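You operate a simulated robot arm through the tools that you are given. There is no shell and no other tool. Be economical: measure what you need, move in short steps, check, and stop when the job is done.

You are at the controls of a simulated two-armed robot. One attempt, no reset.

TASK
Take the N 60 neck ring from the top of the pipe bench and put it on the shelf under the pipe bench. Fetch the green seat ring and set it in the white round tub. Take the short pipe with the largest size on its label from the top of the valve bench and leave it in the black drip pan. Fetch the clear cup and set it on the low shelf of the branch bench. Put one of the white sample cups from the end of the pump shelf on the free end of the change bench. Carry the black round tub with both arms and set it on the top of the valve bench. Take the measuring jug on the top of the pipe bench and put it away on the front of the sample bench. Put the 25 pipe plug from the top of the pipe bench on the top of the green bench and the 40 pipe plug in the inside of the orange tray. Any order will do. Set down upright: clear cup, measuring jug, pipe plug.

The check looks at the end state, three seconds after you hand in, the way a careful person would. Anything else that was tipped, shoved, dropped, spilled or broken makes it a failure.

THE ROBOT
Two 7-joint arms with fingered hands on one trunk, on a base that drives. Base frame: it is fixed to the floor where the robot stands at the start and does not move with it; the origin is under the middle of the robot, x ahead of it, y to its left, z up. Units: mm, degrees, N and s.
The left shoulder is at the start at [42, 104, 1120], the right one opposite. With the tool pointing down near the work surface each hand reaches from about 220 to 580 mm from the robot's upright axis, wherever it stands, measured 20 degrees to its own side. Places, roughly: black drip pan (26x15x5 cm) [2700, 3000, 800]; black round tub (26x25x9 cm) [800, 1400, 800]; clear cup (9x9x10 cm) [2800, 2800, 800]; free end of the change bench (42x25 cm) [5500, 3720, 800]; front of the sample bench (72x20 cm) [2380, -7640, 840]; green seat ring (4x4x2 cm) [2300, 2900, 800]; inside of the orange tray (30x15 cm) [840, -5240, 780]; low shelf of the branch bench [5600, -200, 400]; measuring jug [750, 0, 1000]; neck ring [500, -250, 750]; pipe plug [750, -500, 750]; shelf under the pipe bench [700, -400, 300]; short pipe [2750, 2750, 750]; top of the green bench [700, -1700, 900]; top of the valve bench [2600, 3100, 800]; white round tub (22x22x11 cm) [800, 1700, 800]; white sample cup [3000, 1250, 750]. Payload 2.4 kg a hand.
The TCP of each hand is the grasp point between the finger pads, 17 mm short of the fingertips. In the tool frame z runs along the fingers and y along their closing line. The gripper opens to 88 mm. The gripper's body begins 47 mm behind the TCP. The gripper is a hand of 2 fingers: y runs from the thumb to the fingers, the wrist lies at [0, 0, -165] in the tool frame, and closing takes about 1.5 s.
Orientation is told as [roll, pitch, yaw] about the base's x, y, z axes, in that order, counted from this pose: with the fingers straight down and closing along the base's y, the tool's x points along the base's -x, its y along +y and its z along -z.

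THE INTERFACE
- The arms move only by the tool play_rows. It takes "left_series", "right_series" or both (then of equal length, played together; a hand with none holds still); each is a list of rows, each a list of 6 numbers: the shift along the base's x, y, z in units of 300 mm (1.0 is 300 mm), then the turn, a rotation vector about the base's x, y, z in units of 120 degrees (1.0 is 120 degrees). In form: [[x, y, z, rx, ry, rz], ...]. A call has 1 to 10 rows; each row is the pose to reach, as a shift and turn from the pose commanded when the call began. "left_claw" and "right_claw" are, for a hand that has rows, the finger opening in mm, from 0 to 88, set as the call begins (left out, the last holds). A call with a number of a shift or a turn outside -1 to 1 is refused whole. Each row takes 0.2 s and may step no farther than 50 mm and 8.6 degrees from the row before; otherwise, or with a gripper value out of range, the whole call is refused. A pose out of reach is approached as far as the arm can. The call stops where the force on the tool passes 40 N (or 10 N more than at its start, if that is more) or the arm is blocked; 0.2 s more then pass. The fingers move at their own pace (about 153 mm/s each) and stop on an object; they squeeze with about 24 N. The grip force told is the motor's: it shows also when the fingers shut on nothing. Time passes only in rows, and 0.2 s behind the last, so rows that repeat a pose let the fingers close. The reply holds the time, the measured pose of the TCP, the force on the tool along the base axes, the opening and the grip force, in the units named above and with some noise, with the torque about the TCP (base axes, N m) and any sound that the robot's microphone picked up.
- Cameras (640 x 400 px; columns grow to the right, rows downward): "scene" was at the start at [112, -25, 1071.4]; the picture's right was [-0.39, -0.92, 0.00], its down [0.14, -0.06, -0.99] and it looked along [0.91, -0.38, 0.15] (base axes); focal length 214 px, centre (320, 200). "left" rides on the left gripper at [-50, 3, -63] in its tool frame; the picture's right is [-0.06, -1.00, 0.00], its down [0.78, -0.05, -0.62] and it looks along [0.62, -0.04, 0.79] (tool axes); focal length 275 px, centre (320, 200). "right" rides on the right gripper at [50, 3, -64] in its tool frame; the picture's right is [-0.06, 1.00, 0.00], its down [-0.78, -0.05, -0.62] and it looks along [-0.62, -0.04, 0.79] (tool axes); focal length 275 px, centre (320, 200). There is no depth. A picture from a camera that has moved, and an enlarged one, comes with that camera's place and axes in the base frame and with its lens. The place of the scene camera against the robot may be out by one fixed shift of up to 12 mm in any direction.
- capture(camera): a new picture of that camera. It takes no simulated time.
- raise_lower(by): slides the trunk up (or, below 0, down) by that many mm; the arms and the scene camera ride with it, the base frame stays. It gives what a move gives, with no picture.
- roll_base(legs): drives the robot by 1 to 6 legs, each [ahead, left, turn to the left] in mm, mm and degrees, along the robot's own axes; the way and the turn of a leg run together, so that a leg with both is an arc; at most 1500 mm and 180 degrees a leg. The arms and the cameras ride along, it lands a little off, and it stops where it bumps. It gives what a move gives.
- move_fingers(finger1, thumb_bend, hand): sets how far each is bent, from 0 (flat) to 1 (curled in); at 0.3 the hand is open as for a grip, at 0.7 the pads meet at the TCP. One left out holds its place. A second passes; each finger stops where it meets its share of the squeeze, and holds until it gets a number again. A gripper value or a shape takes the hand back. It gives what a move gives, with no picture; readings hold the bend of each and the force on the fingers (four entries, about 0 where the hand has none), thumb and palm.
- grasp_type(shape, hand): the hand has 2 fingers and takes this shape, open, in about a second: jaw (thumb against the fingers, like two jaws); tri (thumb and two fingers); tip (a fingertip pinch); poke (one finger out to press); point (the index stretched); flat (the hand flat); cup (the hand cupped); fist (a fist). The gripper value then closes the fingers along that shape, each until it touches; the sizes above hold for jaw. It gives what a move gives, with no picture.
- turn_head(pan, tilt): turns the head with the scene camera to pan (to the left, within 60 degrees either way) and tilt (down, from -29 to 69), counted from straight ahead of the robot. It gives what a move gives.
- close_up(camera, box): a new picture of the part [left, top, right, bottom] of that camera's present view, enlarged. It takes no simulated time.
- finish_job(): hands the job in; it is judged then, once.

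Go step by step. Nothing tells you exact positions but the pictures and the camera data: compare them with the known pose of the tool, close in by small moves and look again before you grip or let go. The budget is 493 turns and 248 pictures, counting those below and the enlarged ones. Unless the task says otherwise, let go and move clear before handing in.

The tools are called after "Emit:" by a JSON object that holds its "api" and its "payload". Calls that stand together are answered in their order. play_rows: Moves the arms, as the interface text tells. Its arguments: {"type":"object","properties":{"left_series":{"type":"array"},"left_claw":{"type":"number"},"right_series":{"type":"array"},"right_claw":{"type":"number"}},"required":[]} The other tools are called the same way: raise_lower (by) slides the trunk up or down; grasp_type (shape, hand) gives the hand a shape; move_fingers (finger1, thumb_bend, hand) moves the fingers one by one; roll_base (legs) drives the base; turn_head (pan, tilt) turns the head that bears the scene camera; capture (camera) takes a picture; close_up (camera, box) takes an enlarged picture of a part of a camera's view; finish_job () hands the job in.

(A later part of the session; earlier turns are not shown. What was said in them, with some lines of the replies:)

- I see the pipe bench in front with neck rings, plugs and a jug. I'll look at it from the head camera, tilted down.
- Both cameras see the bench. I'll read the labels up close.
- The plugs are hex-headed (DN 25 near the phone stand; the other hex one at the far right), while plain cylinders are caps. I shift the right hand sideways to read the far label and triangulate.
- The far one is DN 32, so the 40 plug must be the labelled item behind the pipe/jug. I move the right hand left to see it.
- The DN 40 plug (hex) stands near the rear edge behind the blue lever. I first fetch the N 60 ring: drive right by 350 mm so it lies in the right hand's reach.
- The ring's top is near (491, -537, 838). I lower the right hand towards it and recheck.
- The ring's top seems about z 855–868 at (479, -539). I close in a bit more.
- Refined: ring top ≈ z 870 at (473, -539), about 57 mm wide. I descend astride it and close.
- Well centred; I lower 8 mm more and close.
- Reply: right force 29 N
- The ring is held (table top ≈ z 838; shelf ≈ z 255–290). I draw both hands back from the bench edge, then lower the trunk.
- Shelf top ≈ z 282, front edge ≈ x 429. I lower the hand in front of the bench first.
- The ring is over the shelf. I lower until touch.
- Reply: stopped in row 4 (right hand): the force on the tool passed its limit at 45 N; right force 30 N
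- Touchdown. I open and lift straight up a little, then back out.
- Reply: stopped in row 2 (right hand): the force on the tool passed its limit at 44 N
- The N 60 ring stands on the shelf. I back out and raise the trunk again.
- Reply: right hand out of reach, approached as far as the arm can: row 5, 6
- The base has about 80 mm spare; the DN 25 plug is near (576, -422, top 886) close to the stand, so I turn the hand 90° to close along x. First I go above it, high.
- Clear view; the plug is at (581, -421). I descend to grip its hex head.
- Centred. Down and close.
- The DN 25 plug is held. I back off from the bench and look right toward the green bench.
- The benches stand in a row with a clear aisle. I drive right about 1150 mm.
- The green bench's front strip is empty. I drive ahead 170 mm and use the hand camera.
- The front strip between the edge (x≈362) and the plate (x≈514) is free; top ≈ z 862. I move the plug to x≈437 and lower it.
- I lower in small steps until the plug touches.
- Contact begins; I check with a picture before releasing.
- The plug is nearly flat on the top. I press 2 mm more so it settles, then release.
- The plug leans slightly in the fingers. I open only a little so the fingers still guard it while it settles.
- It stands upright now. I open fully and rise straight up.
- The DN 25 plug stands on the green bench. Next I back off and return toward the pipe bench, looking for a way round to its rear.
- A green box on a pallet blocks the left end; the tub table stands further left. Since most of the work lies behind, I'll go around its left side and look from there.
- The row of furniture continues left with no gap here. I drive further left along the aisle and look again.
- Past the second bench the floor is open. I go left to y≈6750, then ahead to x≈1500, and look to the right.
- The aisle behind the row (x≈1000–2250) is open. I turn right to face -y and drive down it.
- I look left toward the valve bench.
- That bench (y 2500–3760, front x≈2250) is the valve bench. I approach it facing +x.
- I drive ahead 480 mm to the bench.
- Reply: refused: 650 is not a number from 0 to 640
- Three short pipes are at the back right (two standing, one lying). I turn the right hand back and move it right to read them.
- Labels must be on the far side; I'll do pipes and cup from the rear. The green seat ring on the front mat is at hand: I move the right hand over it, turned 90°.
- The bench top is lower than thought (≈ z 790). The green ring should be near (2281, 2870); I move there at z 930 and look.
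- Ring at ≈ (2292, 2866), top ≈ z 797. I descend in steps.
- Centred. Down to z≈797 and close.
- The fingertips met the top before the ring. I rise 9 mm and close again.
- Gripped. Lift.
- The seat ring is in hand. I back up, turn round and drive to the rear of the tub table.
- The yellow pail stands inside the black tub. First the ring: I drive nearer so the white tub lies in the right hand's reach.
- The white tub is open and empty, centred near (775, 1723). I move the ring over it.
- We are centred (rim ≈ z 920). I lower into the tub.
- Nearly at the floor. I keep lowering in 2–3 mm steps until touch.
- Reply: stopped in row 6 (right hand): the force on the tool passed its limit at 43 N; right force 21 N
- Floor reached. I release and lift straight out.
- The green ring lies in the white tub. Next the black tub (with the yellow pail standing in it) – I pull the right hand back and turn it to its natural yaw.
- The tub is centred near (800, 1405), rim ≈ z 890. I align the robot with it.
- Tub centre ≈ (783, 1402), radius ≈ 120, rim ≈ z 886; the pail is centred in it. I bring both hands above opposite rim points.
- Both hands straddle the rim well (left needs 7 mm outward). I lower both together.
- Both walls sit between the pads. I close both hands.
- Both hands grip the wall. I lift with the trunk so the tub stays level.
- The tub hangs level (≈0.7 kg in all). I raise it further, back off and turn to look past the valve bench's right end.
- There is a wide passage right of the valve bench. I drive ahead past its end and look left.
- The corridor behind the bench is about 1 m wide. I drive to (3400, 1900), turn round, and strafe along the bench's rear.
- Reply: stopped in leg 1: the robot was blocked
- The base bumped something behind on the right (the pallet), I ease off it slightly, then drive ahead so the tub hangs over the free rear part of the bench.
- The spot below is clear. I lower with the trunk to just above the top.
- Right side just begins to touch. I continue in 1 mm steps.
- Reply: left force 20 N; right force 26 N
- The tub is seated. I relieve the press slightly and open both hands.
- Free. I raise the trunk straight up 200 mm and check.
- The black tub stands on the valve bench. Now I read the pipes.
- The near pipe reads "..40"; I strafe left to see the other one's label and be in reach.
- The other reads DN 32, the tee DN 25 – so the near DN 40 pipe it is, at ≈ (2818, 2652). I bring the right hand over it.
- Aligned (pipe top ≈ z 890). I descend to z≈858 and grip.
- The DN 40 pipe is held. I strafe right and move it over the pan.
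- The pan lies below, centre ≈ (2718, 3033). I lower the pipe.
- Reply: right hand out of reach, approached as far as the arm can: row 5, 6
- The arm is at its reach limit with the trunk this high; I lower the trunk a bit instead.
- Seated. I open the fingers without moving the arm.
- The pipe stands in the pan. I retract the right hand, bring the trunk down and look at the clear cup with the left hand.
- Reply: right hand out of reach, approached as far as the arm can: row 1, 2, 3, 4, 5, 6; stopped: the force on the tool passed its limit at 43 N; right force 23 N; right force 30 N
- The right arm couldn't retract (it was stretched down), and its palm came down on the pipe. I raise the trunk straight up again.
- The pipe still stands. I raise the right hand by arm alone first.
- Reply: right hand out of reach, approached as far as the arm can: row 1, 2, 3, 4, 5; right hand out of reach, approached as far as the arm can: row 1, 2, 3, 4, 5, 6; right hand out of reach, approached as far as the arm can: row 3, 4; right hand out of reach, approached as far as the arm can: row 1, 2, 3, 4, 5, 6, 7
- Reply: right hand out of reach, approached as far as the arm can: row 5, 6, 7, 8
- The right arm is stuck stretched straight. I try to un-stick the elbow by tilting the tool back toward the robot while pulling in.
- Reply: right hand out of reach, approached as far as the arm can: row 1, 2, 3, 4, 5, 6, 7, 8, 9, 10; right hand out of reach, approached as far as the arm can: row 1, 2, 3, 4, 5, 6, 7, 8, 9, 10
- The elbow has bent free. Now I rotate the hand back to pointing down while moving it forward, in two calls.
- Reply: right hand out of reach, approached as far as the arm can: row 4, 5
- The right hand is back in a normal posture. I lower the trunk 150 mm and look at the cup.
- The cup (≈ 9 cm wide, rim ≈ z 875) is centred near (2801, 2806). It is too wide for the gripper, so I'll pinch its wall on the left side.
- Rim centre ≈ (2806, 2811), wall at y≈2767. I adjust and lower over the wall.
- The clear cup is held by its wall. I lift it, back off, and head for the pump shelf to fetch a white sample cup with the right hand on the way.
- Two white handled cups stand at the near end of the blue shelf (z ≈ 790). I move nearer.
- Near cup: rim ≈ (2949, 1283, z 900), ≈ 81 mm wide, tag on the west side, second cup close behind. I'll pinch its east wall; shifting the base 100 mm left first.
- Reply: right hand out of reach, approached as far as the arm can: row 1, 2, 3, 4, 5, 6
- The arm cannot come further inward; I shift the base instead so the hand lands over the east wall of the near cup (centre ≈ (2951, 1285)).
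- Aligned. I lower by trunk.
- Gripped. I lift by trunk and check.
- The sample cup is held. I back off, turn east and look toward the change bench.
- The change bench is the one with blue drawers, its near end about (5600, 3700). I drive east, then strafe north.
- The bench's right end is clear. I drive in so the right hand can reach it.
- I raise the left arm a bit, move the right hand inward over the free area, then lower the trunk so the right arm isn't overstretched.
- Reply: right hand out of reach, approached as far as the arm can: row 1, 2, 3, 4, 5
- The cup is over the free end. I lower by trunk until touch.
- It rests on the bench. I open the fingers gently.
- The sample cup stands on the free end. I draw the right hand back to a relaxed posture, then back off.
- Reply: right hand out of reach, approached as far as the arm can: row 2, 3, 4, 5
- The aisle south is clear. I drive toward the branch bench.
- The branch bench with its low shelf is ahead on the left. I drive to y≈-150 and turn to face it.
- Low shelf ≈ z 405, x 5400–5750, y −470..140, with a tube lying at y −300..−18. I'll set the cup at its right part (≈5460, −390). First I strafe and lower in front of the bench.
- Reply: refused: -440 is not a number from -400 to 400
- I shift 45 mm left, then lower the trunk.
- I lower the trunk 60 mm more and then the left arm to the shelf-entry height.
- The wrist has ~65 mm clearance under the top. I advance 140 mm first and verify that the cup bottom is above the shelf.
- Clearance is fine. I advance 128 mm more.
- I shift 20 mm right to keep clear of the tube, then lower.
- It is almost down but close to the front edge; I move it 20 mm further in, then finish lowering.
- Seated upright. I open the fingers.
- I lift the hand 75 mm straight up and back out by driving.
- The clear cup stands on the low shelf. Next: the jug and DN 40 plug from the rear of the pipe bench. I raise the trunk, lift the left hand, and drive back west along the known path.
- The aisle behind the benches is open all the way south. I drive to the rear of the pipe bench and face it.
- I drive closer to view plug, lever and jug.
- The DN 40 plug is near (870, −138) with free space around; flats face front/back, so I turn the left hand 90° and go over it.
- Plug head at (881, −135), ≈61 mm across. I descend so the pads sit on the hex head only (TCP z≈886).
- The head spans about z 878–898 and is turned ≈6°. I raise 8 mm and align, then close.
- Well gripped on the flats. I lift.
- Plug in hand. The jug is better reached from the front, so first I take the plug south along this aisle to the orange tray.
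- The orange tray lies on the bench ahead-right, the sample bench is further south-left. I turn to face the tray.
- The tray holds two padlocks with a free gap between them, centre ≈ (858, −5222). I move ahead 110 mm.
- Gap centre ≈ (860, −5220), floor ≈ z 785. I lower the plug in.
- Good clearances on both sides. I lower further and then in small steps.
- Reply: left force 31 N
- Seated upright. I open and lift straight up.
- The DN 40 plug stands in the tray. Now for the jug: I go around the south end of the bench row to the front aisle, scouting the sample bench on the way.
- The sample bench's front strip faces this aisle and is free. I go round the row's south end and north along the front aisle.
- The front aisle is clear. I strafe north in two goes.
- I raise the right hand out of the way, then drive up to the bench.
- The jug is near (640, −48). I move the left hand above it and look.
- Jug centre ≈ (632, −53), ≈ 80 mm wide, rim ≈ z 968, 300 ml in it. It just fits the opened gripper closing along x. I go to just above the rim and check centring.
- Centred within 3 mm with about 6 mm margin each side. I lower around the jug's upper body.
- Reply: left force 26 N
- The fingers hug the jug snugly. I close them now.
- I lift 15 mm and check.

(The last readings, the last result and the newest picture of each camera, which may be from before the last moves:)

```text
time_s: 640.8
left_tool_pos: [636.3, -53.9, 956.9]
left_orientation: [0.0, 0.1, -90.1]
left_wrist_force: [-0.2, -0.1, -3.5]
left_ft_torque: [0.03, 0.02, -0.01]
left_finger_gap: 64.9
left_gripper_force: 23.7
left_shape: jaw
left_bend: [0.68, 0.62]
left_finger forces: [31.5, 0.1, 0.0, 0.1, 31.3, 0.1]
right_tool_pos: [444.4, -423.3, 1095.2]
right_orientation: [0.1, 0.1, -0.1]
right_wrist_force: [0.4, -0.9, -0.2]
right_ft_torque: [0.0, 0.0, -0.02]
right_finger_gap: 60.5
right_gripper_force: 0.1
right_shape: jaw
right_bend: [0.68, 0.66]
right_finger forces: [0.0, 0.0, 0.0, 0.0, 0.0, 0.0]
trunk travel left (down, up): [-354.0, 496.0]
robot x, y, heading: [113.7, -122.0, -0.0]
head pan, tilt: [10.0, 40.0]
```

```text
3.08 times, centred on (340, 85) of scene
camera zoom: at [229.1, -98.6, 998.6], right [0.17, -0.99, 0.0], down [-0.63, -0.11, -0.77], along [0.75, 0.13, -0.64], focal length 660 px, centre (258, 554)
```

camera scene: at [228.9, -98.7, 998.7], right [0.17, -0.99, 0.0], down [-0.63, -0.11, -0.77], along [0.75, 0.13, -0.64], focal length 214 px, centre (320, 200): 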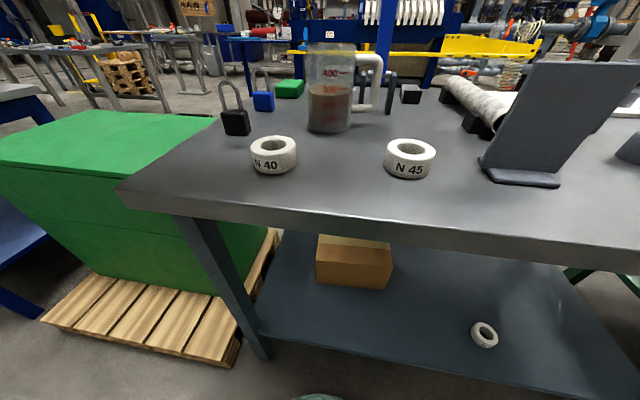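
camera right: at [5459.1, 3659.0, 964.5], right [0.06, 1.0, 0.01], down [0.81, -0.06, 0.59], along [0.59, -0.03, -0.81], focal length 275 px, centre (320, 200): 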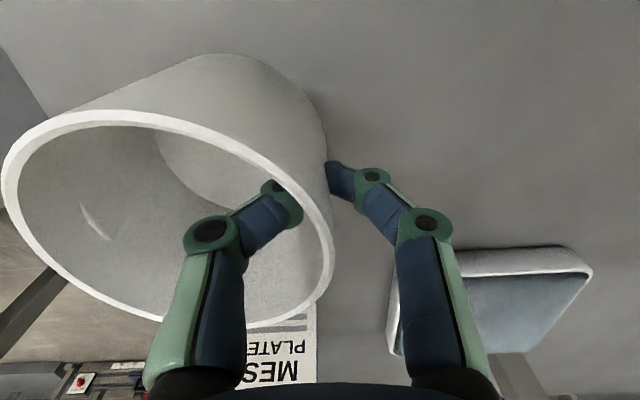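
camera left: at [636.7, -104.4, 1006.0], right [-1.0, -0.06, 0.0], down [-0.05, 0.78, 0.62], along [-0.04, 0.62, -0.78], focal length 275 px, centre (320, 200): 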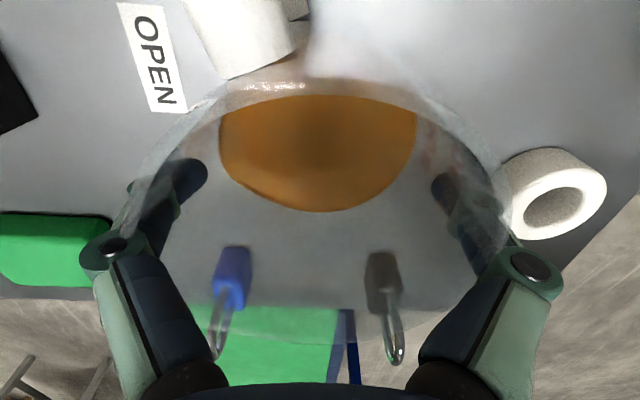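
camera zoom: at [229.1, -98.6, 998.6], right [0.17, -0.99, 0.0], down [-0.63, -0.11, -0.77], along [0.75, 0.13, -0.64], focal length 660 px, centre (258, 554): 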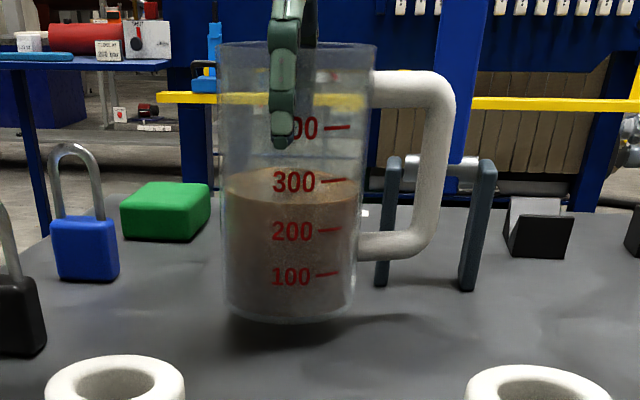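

The jug hangs upright (≈0.36 kg). I raise it gently and draw it in a little.

Emit:
{"api": "play_rows", "payload": {"left_series": [[0, 0, 0.04, 0, 0, 0], [0, 0, 0.09, 0, 0, 0], [0, 0, 0.15, 0, 0, 0], [0, 0, 0.21, 0, 0, 0], [0, 0, 0.27, 0, 0, 0], [0, 0, 0.33, 0, 0, 0], [0, 0, 0.38, 0, 0, 0], [0, 0, 0.42, 0, 0, 0], [0, 0, 0.44, 0, 0, 0]]}}

Emit:
{"api": "play_rows", "payload": {"left_series": [[-0.02, 0, 0, 0, 0, 0], [-0.06, 0, 0, 0, 0, 0], [-0.12, 0, 0, 0, 0, 0], [-0.19, 0, 0, 0, 0, 0], [-0.26, 0, 0, 0, 0, 0], [-0.33, 0, 0, 0, 0, 0], [-0.38, 0, 0, 0, 0, 0], [-0.41, 0, 0, 0, 0, 0], [-0.42, 0, 0, 0, 0, 0]]}}

Emit:
{"api": "capture", "payload": {"camera": "scene"}}

```text
time_s: 642.8
left_tool_pos: [634.2, -54.6, 1088.5]
left_orientation: [-0.1, 0.1, -90.0]
left_wrist_force: [0.2, -1.1, -3.6]
left_ft_torque: [0.03, -0.02, 0.0]
left_finger_gap: 65.2
left_gripper_force: 24.2
left_shape: jaw
left_bend: [0.68, 0.62]
left_finger forces: [31.0, 0.0, 0.0, 0.0, 30.8, 0.1]
right_tool_pos: [445.8, -423.2, 1096.9]
right_orientation: [0.1, 0.2, -0.1]
right_wrist_force: [0.9, -1.0, -0.6]
right_ft_torque: [-0.06, -0.02, 0.03]
right_finger_gap: 60.3
right_gripper_force: 0.0
right_shape: jaw
right_bend: [0.68, 0.66]
right_finger forces: [0.0, 0.0, 0.1, 0.0, 0.0, 0.1]
trunk travel left (down, up): [-354.0, 496.0]
robot x, y, heading: [113.7, -121.6, -0.3]
head pan, tilt: [10.0, 40.0]
```

```text
time_s: 644.8
left_tool_pos: [510.2, -55.2, 1089.4]
left_orientation: [-0.2, 0.1, -90.0]
left_wrist_force: [-0.7, 0.4, -4.1]
left_ft_torque: [0.04, 0.0, 0.0]
left_finger_gap: 65.1
left_gripper_force: 24.3
left_shape: jaw
left_bend: [0.68, 0.62]
left_finger forces: [30.0, 0.0, 0.0, 0.0, 29.8, 0.1]
right_tool_pos: [444.4, -423.6, 1095.3]
right_orientation: [0.1, 0.2, -0.1]
right_wrist_force: [0.0, -0.3, -0.2]
right_ft_torque: [0.0, -0.02, 0.01]
right_finger_gap: 60.3
right_gripper_force: 0.1
right_shape: jaw
right_bend: [0.68, 0.66]
right_finger forces: [0.0, 0.0, 0.0, 0.0, 0.0, 0.0]
trunk travel left (down, up): [-354.0, 496.0]
robot x, y, heading: [112.3, -123.9, -0.0]
head pan, tilt: [10.0, 40.0]
```

```text
54 pictures are left
camera scene: at [229.0, -98.6, 998.6], right [0.17, -0.99, 0.0], down [-0.63, -0.11, -0.77], along [0.75, 0.13, -0.64], focal length 214 px, centre (320, 200)
```

scene: 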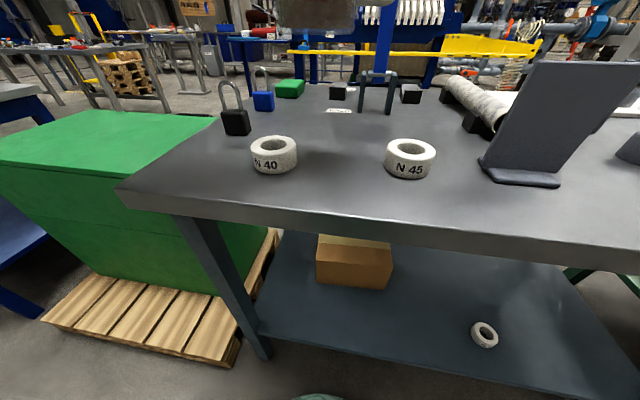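

I carry it south along the front aisle.

Emit:
{"api": "roll_base", "payload": {"legs": [[-370, 0, 0], [0, -1450, 0], [0, -1450, 0]]}}

Emit:
{"api": "capture", "payload": {"camera": "left"}}

```text
time_s: 660.7
left_tool_pos: [144.5, -2928.7, 1087.8]
left_orientation: [0.0, 0.1, -89.7]
left_wrist_force: [-0.5, 0.1, -3.6]
left_ft_torque: [0.01, -0.03, 0.02]
left_finger_gap: 65.0
left_gripper_force: 23.7
left_shape: jaw
left_bend: [0.68, 0.62]
left_finger forces: [29.9, 0.0, 0.0, 0.1, 29.6, 0.0]
right_tool_pos: [83.5, -3298.5, 1097.0]
right_orientation: [0.0, 0.2, 0.4]
right_wrist_force: [-1.2, 0.1, 0.3]
right_ft_torque: [-0.01, -0.02, 0.0]
right_finger_gap: 60.1
right_gripper_force: 0.0
right_shape: jaw
right_bend: [0.68, 0.66]
right_finger forces: [0.1, 0.1, 0.0, 0.0, 0.0, 0.0]
trunk travel left (down, up): [-354.0, 496.0]
robot x, y, heading: [-250.6, -2996.3, 0.5]
head pan, tilt: [10.0, 40.0]
```

```text
53 pictures are left
camera left: at [149.0, -2977.6, 1152.3], right [-1.0, -0.07, 0.0], down [-0.05, 0.78, 0.62], along [-0.04, 0.62, -0.78], focal length 275 px, centre (320, 200)
```

left: 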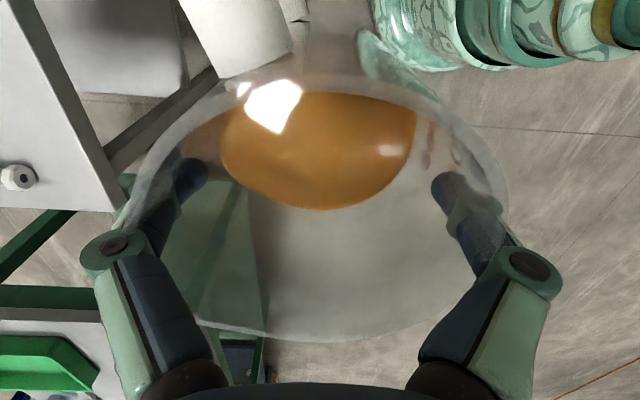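

The jug sits firmly. I continue south and around the end.

Emit:
{"api": "roll_base", "payload": {"legs": [[0, -1450, -0.5], [0, -1450, 0], [0, -1450, 0], [0, -1420, 0]]}}

```text
time_s: 688.2
left_tool_pos: [138.3, -8696.0, 1088.9]
left_orientation: [-0.1, 0.1, -89.8]
left_wrist_force: [-1.3, 0.2, -3.8]
left_ft_torque: [-0.01, -0.01, -0.03]
left_finger_gap: 64.9
left_gripper_force: 24.5
left_shape: jaw
left_bend: [0.68, 0.62]
left_finger forces: [29.7, 0.1, 0.1, 0.0, 29.4, 0.1]
right_tool_pos: [76.1, -9067.8, 1097.3]
right_orientation: [0.1, 0.2, 0.1]
right_wrist_force: [-0.1, -0.6, 0.4]
right_ft_torque: [-0.02, 0.0, -0.02]
right_finger_gap: 60.1
right_gripper_force: 0.1
right_shape: jaw
right_bend: [0.68, 0.66]
right_finger forces: [0.0, 0.0, 0.0, 0.1, 0.0, 0.1]
trunk travel left (down, up): [-354.0, 496.0]
robot x, y, heading: [-257.1, -8764.1, 0.1]
head pan, tilt: [10.0, 40.0]
```

Emit:
{"api": "roll_base", "payload": {"legs": [[1400, 0, 0], [350, 0, 0], [0, 1080, 0]]}}

Emit:
{"api": "turn_head", "payload": {"pan": 0, "tilt": 30}}

Emit:
{"api": "capture", "payload": {"camera": "scene"}}

```text
time_s: 702.2
left_tool_pos: [1872.8, -7591.2, 1087.9]
left_orientation: [-0.1, 0.1, -88.8]
left_wrist_force: [0.0, 0.0, -3.3]
left_ft_torque: [0.01, 0.01, 0.01]
left_finger_gap: 64.9
left_gripper_force: 24.0
left_shape: jaw
left_bend: [0.68, 0.62]
left_finger forces: [29.5, 0.0, 0.0, 0.0, 29.3, 0.0]
right_tool_pos: [1817.3, -7960.4, 1096.4]
right_orientation: [0.1, 0.0, 1.1]
right_wrist_force: [-1.3, -1.3, -0.1]
right_ft_torque: [0.03, 0.04, 0.03]
right_finger_gap: 60.2
right_gripper_force: 0.0
right_shape: jaw
right_bend: [0.68, 0.66]
right_finger forces: [0.0, 0.1, 0.0, 0.1, 0.0, 0.0]
trunk travel left (down, up): [-354.0, 496.0]
robot x, y, heading: [1474.3, -7665.2, 1.5]
head pan, tilt: [10.0, 40.0]
```

```text
time_s: 702.9
left_tool_pos: [1873.5, -7589.9, 1088.1]
left_orientation: [-0.1, 0.2, -88.9]
left_wrist_force: [0.3, 0.1, -3.3]
left_ft_torque: [-0.01, 0.0, 0.01]
left_finger_gap: 65.0
left_gripper_force: 23.9
left_shape: jaw
left_bend: [0.68, 0.62]
left_finger forces: [29.5, 0.0, 0.1, 0.0, 29.3, 0.0]
right_tool_pos: [1816.2, -7960.9, 1097.0]
right_orientation: [0.1, 0.1, 1.1]
right_wrist_force: [0.2, 0.5, 0.0]
right_ft_torque: [0.0, 0.02, 0.0]
right_finger_gap: 60.4
right_gripper_force: 0.1
right_shape: jaw
right_bend: [0.68, 0.66]
right_finger forces: [0.0, 0.0, 0.0, 0.0, 0.0, 0.0]
trunk travel left (down, up): [-354.0, 496.0]
robot x, y, heading: [1477.0, -7665.1, 1.0]
head pan, tilt: [0.0, 30.0]
```

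```text
52 pictures are left
camera scene: at [1601.1, -7655.2, 1013.9], right [0.02, -1.0, 0.0], down [-0.5, -0.01, -0.87], along [0.87, 0.02, -0.5], focal length 214 px, centre (320, 200)
```

scene: 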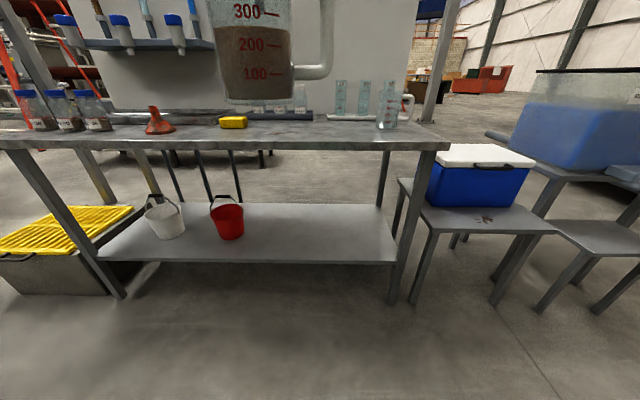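

The bench's front strip between the sponge and the glass is free. I drive in slowly.

Emit:
{"api": "roll_base", "payload": {"legs": [[0, -60, -1], [440, 0, 0]]}}

Emit:
{"api": "turn_head", "payload": {"pan": 10, "tilt": 45}}

Emit:
{"api": "capture", "payload": {"camera": "scene"}}

Emit:
{"api": "capture", "payload": {"camera": "left"}}

```text
time_s: 706.2
left_tool_pos: [2314.5, -7656.7, 1087.3]
left_orientation: [-0.1, 0.2, -89.8]
left_wrist_force: [0.2, 0.4, -2.7]
left_ft_torque: [0.06, 0.01, 0.0]
left_finger_gap: 64.9
left_gripper_force: 23.9
left_shape: jaw
left_bend: [0.68, 0.62]
left_finger forces: [29.4, 0.0, 0.0, 0.0, 29.1, 0.0]
right_tool_pos: [2252.5, -8025.9, 1097.2]
right_orientation: [0.2, 0.1, 0.3]
right_wrist_force: [0.1, -1.0, -0.9]
right_ft_torque: [-0.01, 0.0, 0.04]
right_finger_gap: 59.9
right_gripper_force: 0.0
right_shape: jaw
right_bend: [0.68, 0.66]
right_finger forces: [0.0, 0.0, 0.1, 0.1, 0.1, 0.1]
trunk travel left (down, up): [-354.0, 496.0]
robot x, y, heading: [1916.0, -7727.9, 0.2]
head pan, tilt: [0.0, 30.0]
```

```text
time_s: 706.9
left_tool_pos: [2314.1, -7656.2, 1086.6]
left_orientation: [-0.1, 0.1, -89.7]
left_wrist_force: [0.0, 0.8, -3.8]
left_ft_torque: [0.02, -0.01, 0.01]
left_finger_gap: 64.6
left_gripper_force: 23.9
left_shape: jaw
left_bend: [0.68, 0.62]
left_finger forces: [29.5, 0.0, 0.1, 0.0, 29.1, 0.1]
right_tool_pos: [2252.4, -8026.9, 1096.8]
right_orientation: [0.1, 0.1, 0.2]
right_wrist_force: [0.3, -0.7, 0.5]
right_ft_torque: [-0.02, -0.02, -0.01]
right_finger_gap: 60.0
right_gripper_force: 0.1
right_shape: jaw
right_bend: [0.68, 0.66]
right_finger forces: [0.0, 0.0, 0.0, 0.1, 0.0, 0.0]
trunk travel left (down, up): [-354.0, 496.0]
robot x, y, heading: [1917.3, -7723.7, 0.2]
head pan, tilt: [10.0, 45.0]
```

```text
51 pictures are left
camera scene: at [2030.8, -7702.6, 991.4], right [0.18, -0.98, 0.0], down [-0.7, -0.12, -0.71], along [0.7, 0.12, -0.71], focal length 214 px, centre (320, 200)
```

scene: 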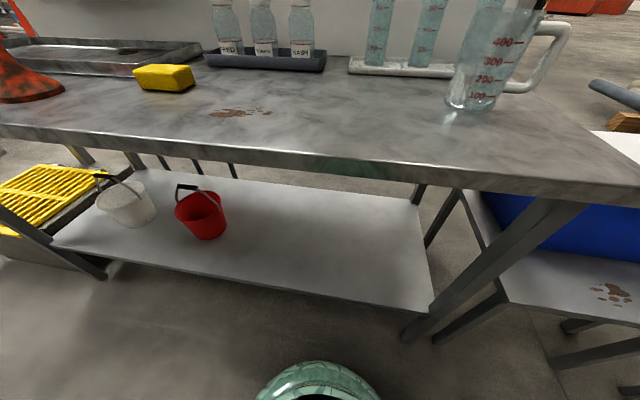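

```text
50 pictures are left
camera left: at [2317.1, -7705.4, 1152.1], right [-1.0, -0.07, 0.0], down [-0.05, 0.78, 0.62], along [-0.04, 0.62, -0.78], focal length 275 px, centre (320, 200)
```

left: 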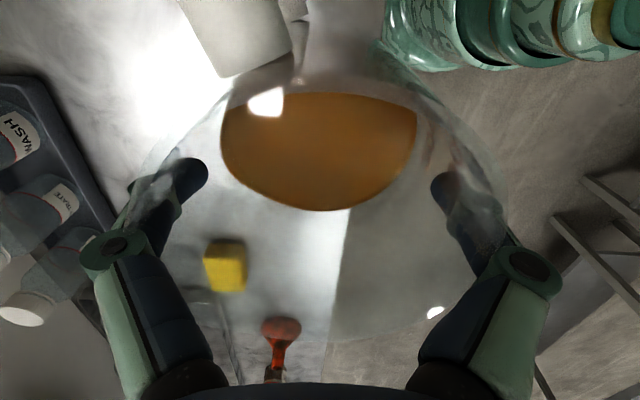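

The bench edge is at x≈2255, top ≈ z 830. I move the jug 56 mm further in and lower it gently.

Emit:
{"api": "play_rows", "payload": {"left_series": [[0.02, 0, 0, 0, 0, 0], [0.06, 0, 0, 0, 0, 0], [0.11, 0, 0, 0, 0, 0], [0.15, 0, 0, 0, 0, 0], [0.18, 0, 0, 0, 0, 0], [0.19, 0, 0, 0, 0, 0], [0.19, 0, 0, 0, 0, 0]]}}

Emit:
{"api": "play_rows", "payload": {"left_series": [[0, 0, -0.04, 0, 0, 0], [0, 0, -0.1, 0, 0, 0], [0, 0, -0.17, 0, 0, 0], [0, 0, -0.24, 0, 0, 0], [0, 0, -0.31, 0, 0, 0], [0, 0, -0.37, 0, 0, 0], [0, 0, -0.41, 0, 0, 0], [0, 0, -0.43, 0, 0, 0], [0, 0, -0.44, 0, 0, 0]]}}

Emit:
{"api": "capture", "payload": {"camera": "scene"}}

```text
time_s: 708.5
left_tool_pos: [2372.2, -7655.4, 1087.4]
left_orientation: [-0.1, 0.1, -89.7]
left_wrist_force: [-0.3, -0.1, -3.7]
left_ft_torque: [0.02, 0.0, 0.01]
left_finger_gap: 65.0
left_gripper_force: 24.4
left_shape: jaw
left_bend: [0.68, 0.62]
left_finger forces: [29.3, 0.0, 0.0, 0.0, 29.1, 0.1]
right_tool_pos: [2250.8, -8026.6, 1095.7]
right_orientation: [0.0, 0.0, 0.2]
right_wrist_force: [-1.0, 0.0, -0.1]
right_ft_torque: [0.02, -0.05, 0.03]
right_finger_gap: 60.3
right_gripper_force: 0.1
right_shape: jaw
right_bend: [0.68, 0.66]
right_finger forces: [0.0, 0.1, 0.0, 0.0, 0.1, 0.0]
trunk travel left (down, up): [-354.0, 496.0]
robot x, y, heading: [1916.3, -7728.2, 0.1]
head pan, tilt: [10.0, 45.0]
```

```text
time_s: 710.5
left_tool_pos: [2371.8, -7654.8, 955.1]
left_orientation: [-0.1, 0.1, -89.8]
left_wrist_force: [0.1, 0.3, -3.6]
left_ft_torque: [0.02, 0.0, 0.0]
left_finger_gap: 65.1
left_gripper_force: 23.4
left_shape: jaw
left_bend: [0.68, 0.62]
left_finger forces: [29.0, 0.0, 0.0, 0.1, 28.8, 0.0]
right_tool_pos: [2251.4, -8026.7, 1095.7]
right_orientation: [0.1, 0.1, 0.3]
right_wrist_force: [0.0, 0.1, -0.3]
right_ft_torque: [0.02, 0.0, -0.03]
right_finger_gap: 60.3
right_gripper_force: 0.0
right_shape: jaw
right_bend: [0.68, 0.66]
right_finger forces: [0.1, 0.0, 0.0, 0.0, 0.0, 0.1]
trunk travel left (down, up): [-354.0, 496.0]
robot x, y, heading: [1921.3, -7726.0, 0.2]
head pan, tilt: [10.0, 45.0]
```

```text
49 pictures are left
camera scene: at [2030.8, -7702.6, 991.3], right [0.18, -0.98, 0.0], down [-0.7, -0.13, -0.71], along [0.7, 0.13, -0.71], focal length 214 px, centre (320, 200)
```

scene: 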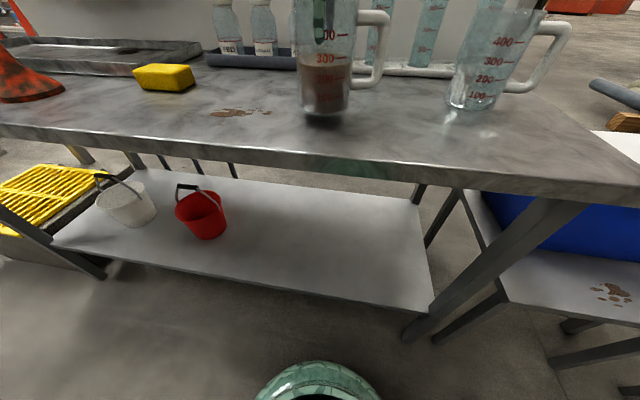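

Nearly there. I lower in small steps until it touches.

Emit:
{"api": "play_rows", "payload": {"left_series": [[0, 0, -0.012, 0, 0, 0], [0, 0, -0.024, 0, 0, 0], [0, 0, -0.034, 0, 0, 0], [0, 0, -0.042, 0, 0, 0], [0, 0, -0.048, 0, 0, 0], [0, 0, -0.054, 0, 0, 0]]}}

Emit:
{"api": "close_up", "payload": {"camera": "scene", "box": [240, 0, 440, 150]}}

```text
time_s: 711.9
left_tool_pos: [2370.8, -7655.7, 942.7]
left_orientation: [0.1, 0.0, -89.7]
left_wrist_force: [0.0, 0.8, 12.7]
left_ft_torque: [0.0, -0.06, 0.04]
left_finger_gap: 64.9
left_gripper_force: 24.1
left_shape: jaw
left_bend: [0.68, 0.63]
left_finger forces: [29.9, 0.0, 0.1, 0.0, 28.8, 0.1]
right_tool_pos: [2250.8, -8026.1, 1097.1]
right_orientation: [0.1, 0.2, 0.2]
right_wrist_force: [-0.5, 0.4, 1.1]
right_ft_torque: [0.01, -0.01, 0.01]
right_finger_gap: 60.1
right_gripper_force: 0.0
right_shape: jaw
right_bend: [0.68, 0.66]
right_finger forces: [0.0, 0.0, 0.0, 0.1, 0.0, 0.0]
trunk travel left (down, up): [-354.0, 496.0]
robot x, y, heading: [1918.7, -7723.2, 0.1]
head pan, tilt: [10.0, 45.0]
```

```text
2.67 times, centred on (340, 75) of scene
camera zoom: at [2029.9, -7702.6, 991.7], right [0.18, -0.98, 0.0], down [-0.7, -0.13, -0.71], along [0.7, 0.13, -0.71], focal length 572 px, centre (267, 533)
```

zoom: 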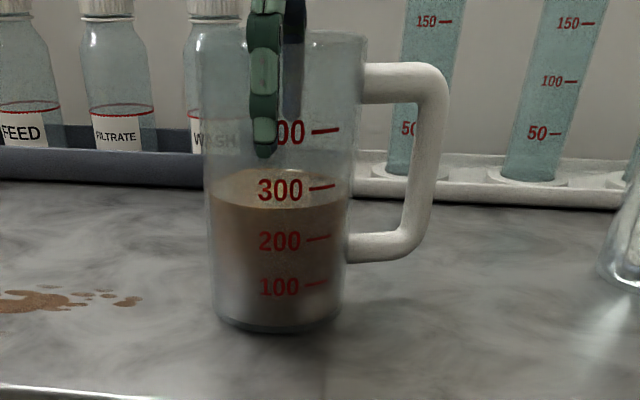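

Seated. I open wide and rise straight up slowly.

Emit:
{"api": "move_fingers", "payload": {"hand": "left", "finger1": 0.15, "thumb_bend": 0.15}}

Emit:
{"api": "close_up", "payload": {"camera": "scene", "box": [240, 0, 440, 150]}}

```text
time_s: 712.9
left_tool_pos: [2369.8, -7656.0, 941.0]
left_orientation: [0.0, 0.1, -89.7]
left_wrist_force: [-0.3, 1.3, 16.7]
left_ft_torque: [0.0, 0.17, -0.06]
left_finger_gap: 111.7
left_gripper_force: 8.0
left_shape: fingers
left_bend: [0.15, 0.15]
left_finger forces: [5.4, 0.1, 0.1, 0.0, 9.8, 0.1]
right_tool_pos: [2250.7, -8026.3, 1095.7]
right_orientation: [0.0, 0.0, 0.1]
right_wrist_force: [0.0, 0.1, 0.7]
right_ft_torque: [0.0, -0.05, 0.02]
right_finger_gap: 60.1
right_gripper_force: 0.1
right_shape: jaw
right_bend: [0.68, 0.66]
right_finger forces: [0.1, 0.0, 0.1, 0.0, 0.0, 0.0]
trunk travel left (down, up): [-354.0, 496.0]
robot x, y, heading: [1917.2, -7727.4, 0.1]
head pan, tilt: [10.0, 45.0]
```

```text
2.67 times, centred on (340, 75) of scene
camera zoom: at [2029.6, -7702.7, 991.5], right [0.18, -0.98, 0.0], down [-0.7, -0.13, -0.71], along [0.7, 0.13, -0.71], focal length 572 px, centre (267, 533)
```

zoom: 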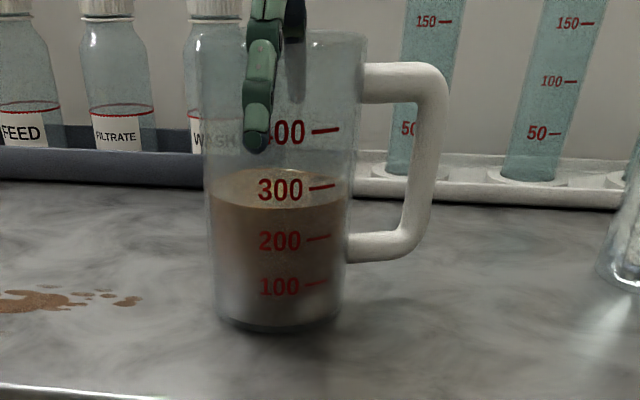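

Emit:
{"api": "play_rows", "payload": {"left_series": [[0, 0, 0.01, 0, 0, 0], [0, 0, 0.025, 0, 0, 0], [0, 0, 0.045, 0, 0, 0], [0, 0, 0.07, 0, 0, 0], [0, 0, 0.1, 0, 0, 0]]}}

Emit:
{"api": "close_up", "payload": {"camera": "scene", "box": [240, 0, 440, 150]}}

```text
time_s: 714.1
left_tool_pos: [2371.2, -7655.9, 970.2]
left_orientation: [-0.1, 0.1, -89.8]
left_wrist_force: [0.6, -0.5, -0.7]
left_ft_torque: [0.02, -0.02, -0.03]
left_finger_gap: 104.9
left_gripper_force: 0.1
left_shape: fingers
left_bend: [0.15, 0.15]
left_finger forces: [0.1, 0.0, 0.1, 0.0, 0.1, 0.1]
right_tool_pos: [2251.1, -8025.7, 1097.7]
right_orientation: [0.0, 0.2, 0.2]
right_wrist_force: [0.6, -0.2, -1.1]
right_ft_torque: [0.03, 0.01, -0.02]
right_finger_gap: 60.0
right_gripper_force: 0.1
right_shape: jaw
right_bend: [0.68, 0.66]
right_finger forces: [0.0, 0.0, 0.1, 0.1, 0.0, 0.0]
trunk travel left (down, up): [-354.0, 496.0]
robot x, y, heading: [1918.6, -7726.1, 0.3]
head pan, tilt: [10.0, 45.0]
```

```text
2.67 times, centred on (340, 75) of scene
camera zoom: at [2030.6, -7702.6, 991.4], right [0.18, -0.98, 0.0], down [-0.7, -0.13, -0.71], along [0.7, 0.13, -0.71], focal length 572 px, centre (267, 533)
```

zoom: 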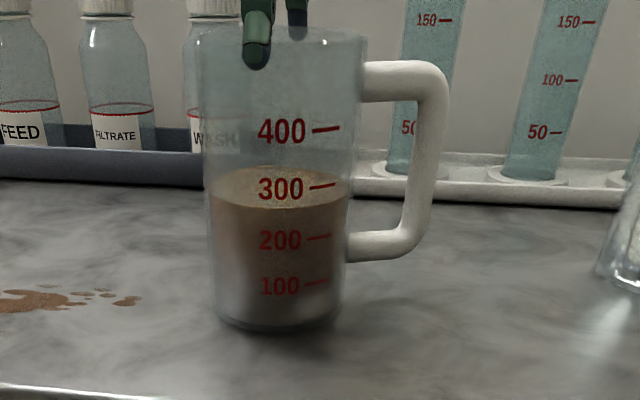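

Free, with the jug upright. I raise clear and back off.

Emit:
{"api": "play_rows", "payload": {"left_series": [[0, 0, 0.06, 0, 0, 0], [0, 0, 0.15, 0, 0, 0], [0, 0, 0.28, 0, 0, 0], [0, 0, 0.4, 0, 0, 0], [0, 0, 0.5, 0, 0, 0]]}}

Emit:
{"api": "roll_base", "payload": {"legs": [[-350, 0, 0]]}}

Emit:
{"api": "turn_head", "payload": {"pan": 5, "tilt": 30}}

Emit:
{"api": "capture", "payload": {"camera": "scene"}}

```text
time_s: 715.3
left_tool_pos: [2370.4, -7656.2, 1122.8]
left_orientation: [0.1, 0.2, -89.8]
left_wrist_force: [-0.4, -0.9, 0.0]
left_ft_torque: [-0.01, 0.0, -0.01]
left_finger_gap: 104.7
left_gripper_force: 0.0
left_shape: fingers
left_bend: [0.15, 0.15]
left_finger forces: [0.1, 0.0, 0.0, 0.1, 0.0, 0.0]
right_tool_pos: [2251.7, -8026.5, 1096.2]
right_orientation: [0.0, 0.1, 0.2]
right_wrist_force: [-0.2, -0.5, -0.6]
right_ft_torque: [-0.01, -0.01, -0.02]
right_finger_gap: 60.4
right_gripper_force: 0.0
right_shape: jaw
right_bend: [0.68, 0.66]
right_finger forces: [0.0, 0.0, 0.0, 0.0, 0.0, 0.0]
trunk travel left (down, up): [-354.0, 496.0]
robot x, y, heading: [1913.4, -7725.4, -0.1]
head pan, tilt: [10.0, 45.0]
```

```text
time_s: 717.6
left_tool_pos: [2017.1, -7656.4, 1122.0]
left_orientation: [0.0, 0.1, -89.8]
left_wrist_force: [0.0, -0.5, 0.4]
left_ft_torque: [-0.01, 0.05, -0.03]
left_finger_gap: 104.6
left_gripper_force: 0.0
left_shape: fingers
left_bend: [0.15, 0.15]
left_finger forces: [0.0, 0.1, 0.1, 0.0, 0.1, 0.0]
right_tool_pos: [1896.9, -8028.6, 1096.5]
right_orientation: [0.1, 0.1, 0.1]
right_wrist_force: [-0.4, 0.1, 0.7]
right_ft_torque: [-0.01, 0.0, -0.03]
right_finger_gap: 60.4
right_gripper_force: 0.0
right_shape: jaw
right_bend: [0.68, 0.66]
right_finger forces: [0.1, 0.0, 0.0, 0.0, 0.0, 0.0]
trunk travel left (down, up): [-354.0, 496.0]
robot x, y, heading: [1566.0, -7727.0, 0.2]
head pan, tilt: [10.0, 45.0]
```

```text
time_s: 718.4
left_tool_pos: [2017.4, -7657.3, 1122.4]
left_orientation: [-0.1, 0.1, -89.7]
left_wrist_force: [-0.1, -0.3, 0.0]
left_ft_torque: [0.0, 0.01, 0.01]
left_finger_gap: 104.6
left_gripper_force: 0.0
left_shape: fingers
left_bend: [0.15, 0.15]
left_finger forces: [0.0, 0.0, 0.0, 0.0, 0.1, 0.0]
right_tool_pos: [1897.5, -8028.2, 1096.5]
right_orientation: [0.1, 0.1, 0.1]
right_wrist_force: [0.4, 0.7, -0.1]
right_ft_torque: [-0.02, 0.03, 0.01]
right_finger_gap: 59.9
right_gripper_force: 0.1
right_shape: jaw
right_bend: [0.68, 0.66]
right_finger forces: [0.1, 0.1, 0.1, 0.1, 0.0, 0.0]
trunk travel left (down, up): [-354.0, 496.0]
robot x, y, heading: [1564.2, -7726.2, 0.3]
head pan, tilt: [5.0, 30.0]
```

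```text
45 pictures are left
camera scene: at [1687.4, -7710.0, 1013.9], right [0.09, -1.0, 0.0], down [-0.5, -0.05, -0.87], along [0.86, 0.08, -0.5], focal length 214 px, centre (320, 200)
```

scene: 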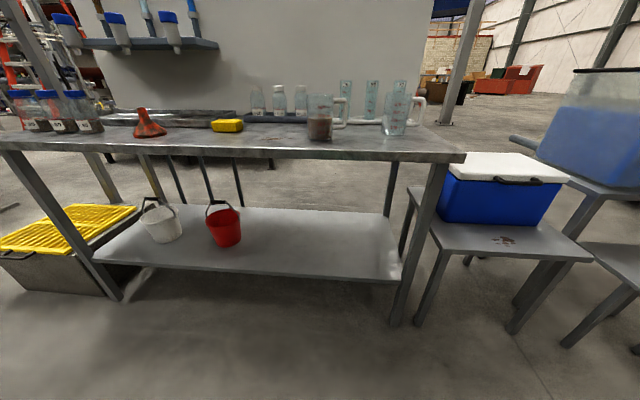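

Every item is at its place and both hands are clear, so I hand the job in.

Emit:
{"api": "finish_job", "payload": {}}

```text
The job is handed in.
```

I did all nine placements and handed the job in, with both hands clear. I watched each item seat and stay standing after release, but I did not drive back for a last look at the earlier ones.

Three things the check may pick up:
- **Yellow pail:** it was standing inside the black tub. I left it there, so it is now on the valve bench with the tub.
- **Bump behind the valve bench:** the base was blocked by something there, probably the wooden pallet, and I eased off. It looked undisturbed in later views.
- **Short DN 40 pipe:** the right palm pressed down on it once (about 43 N) after I had stood it in the drip pan. It stayed upright.
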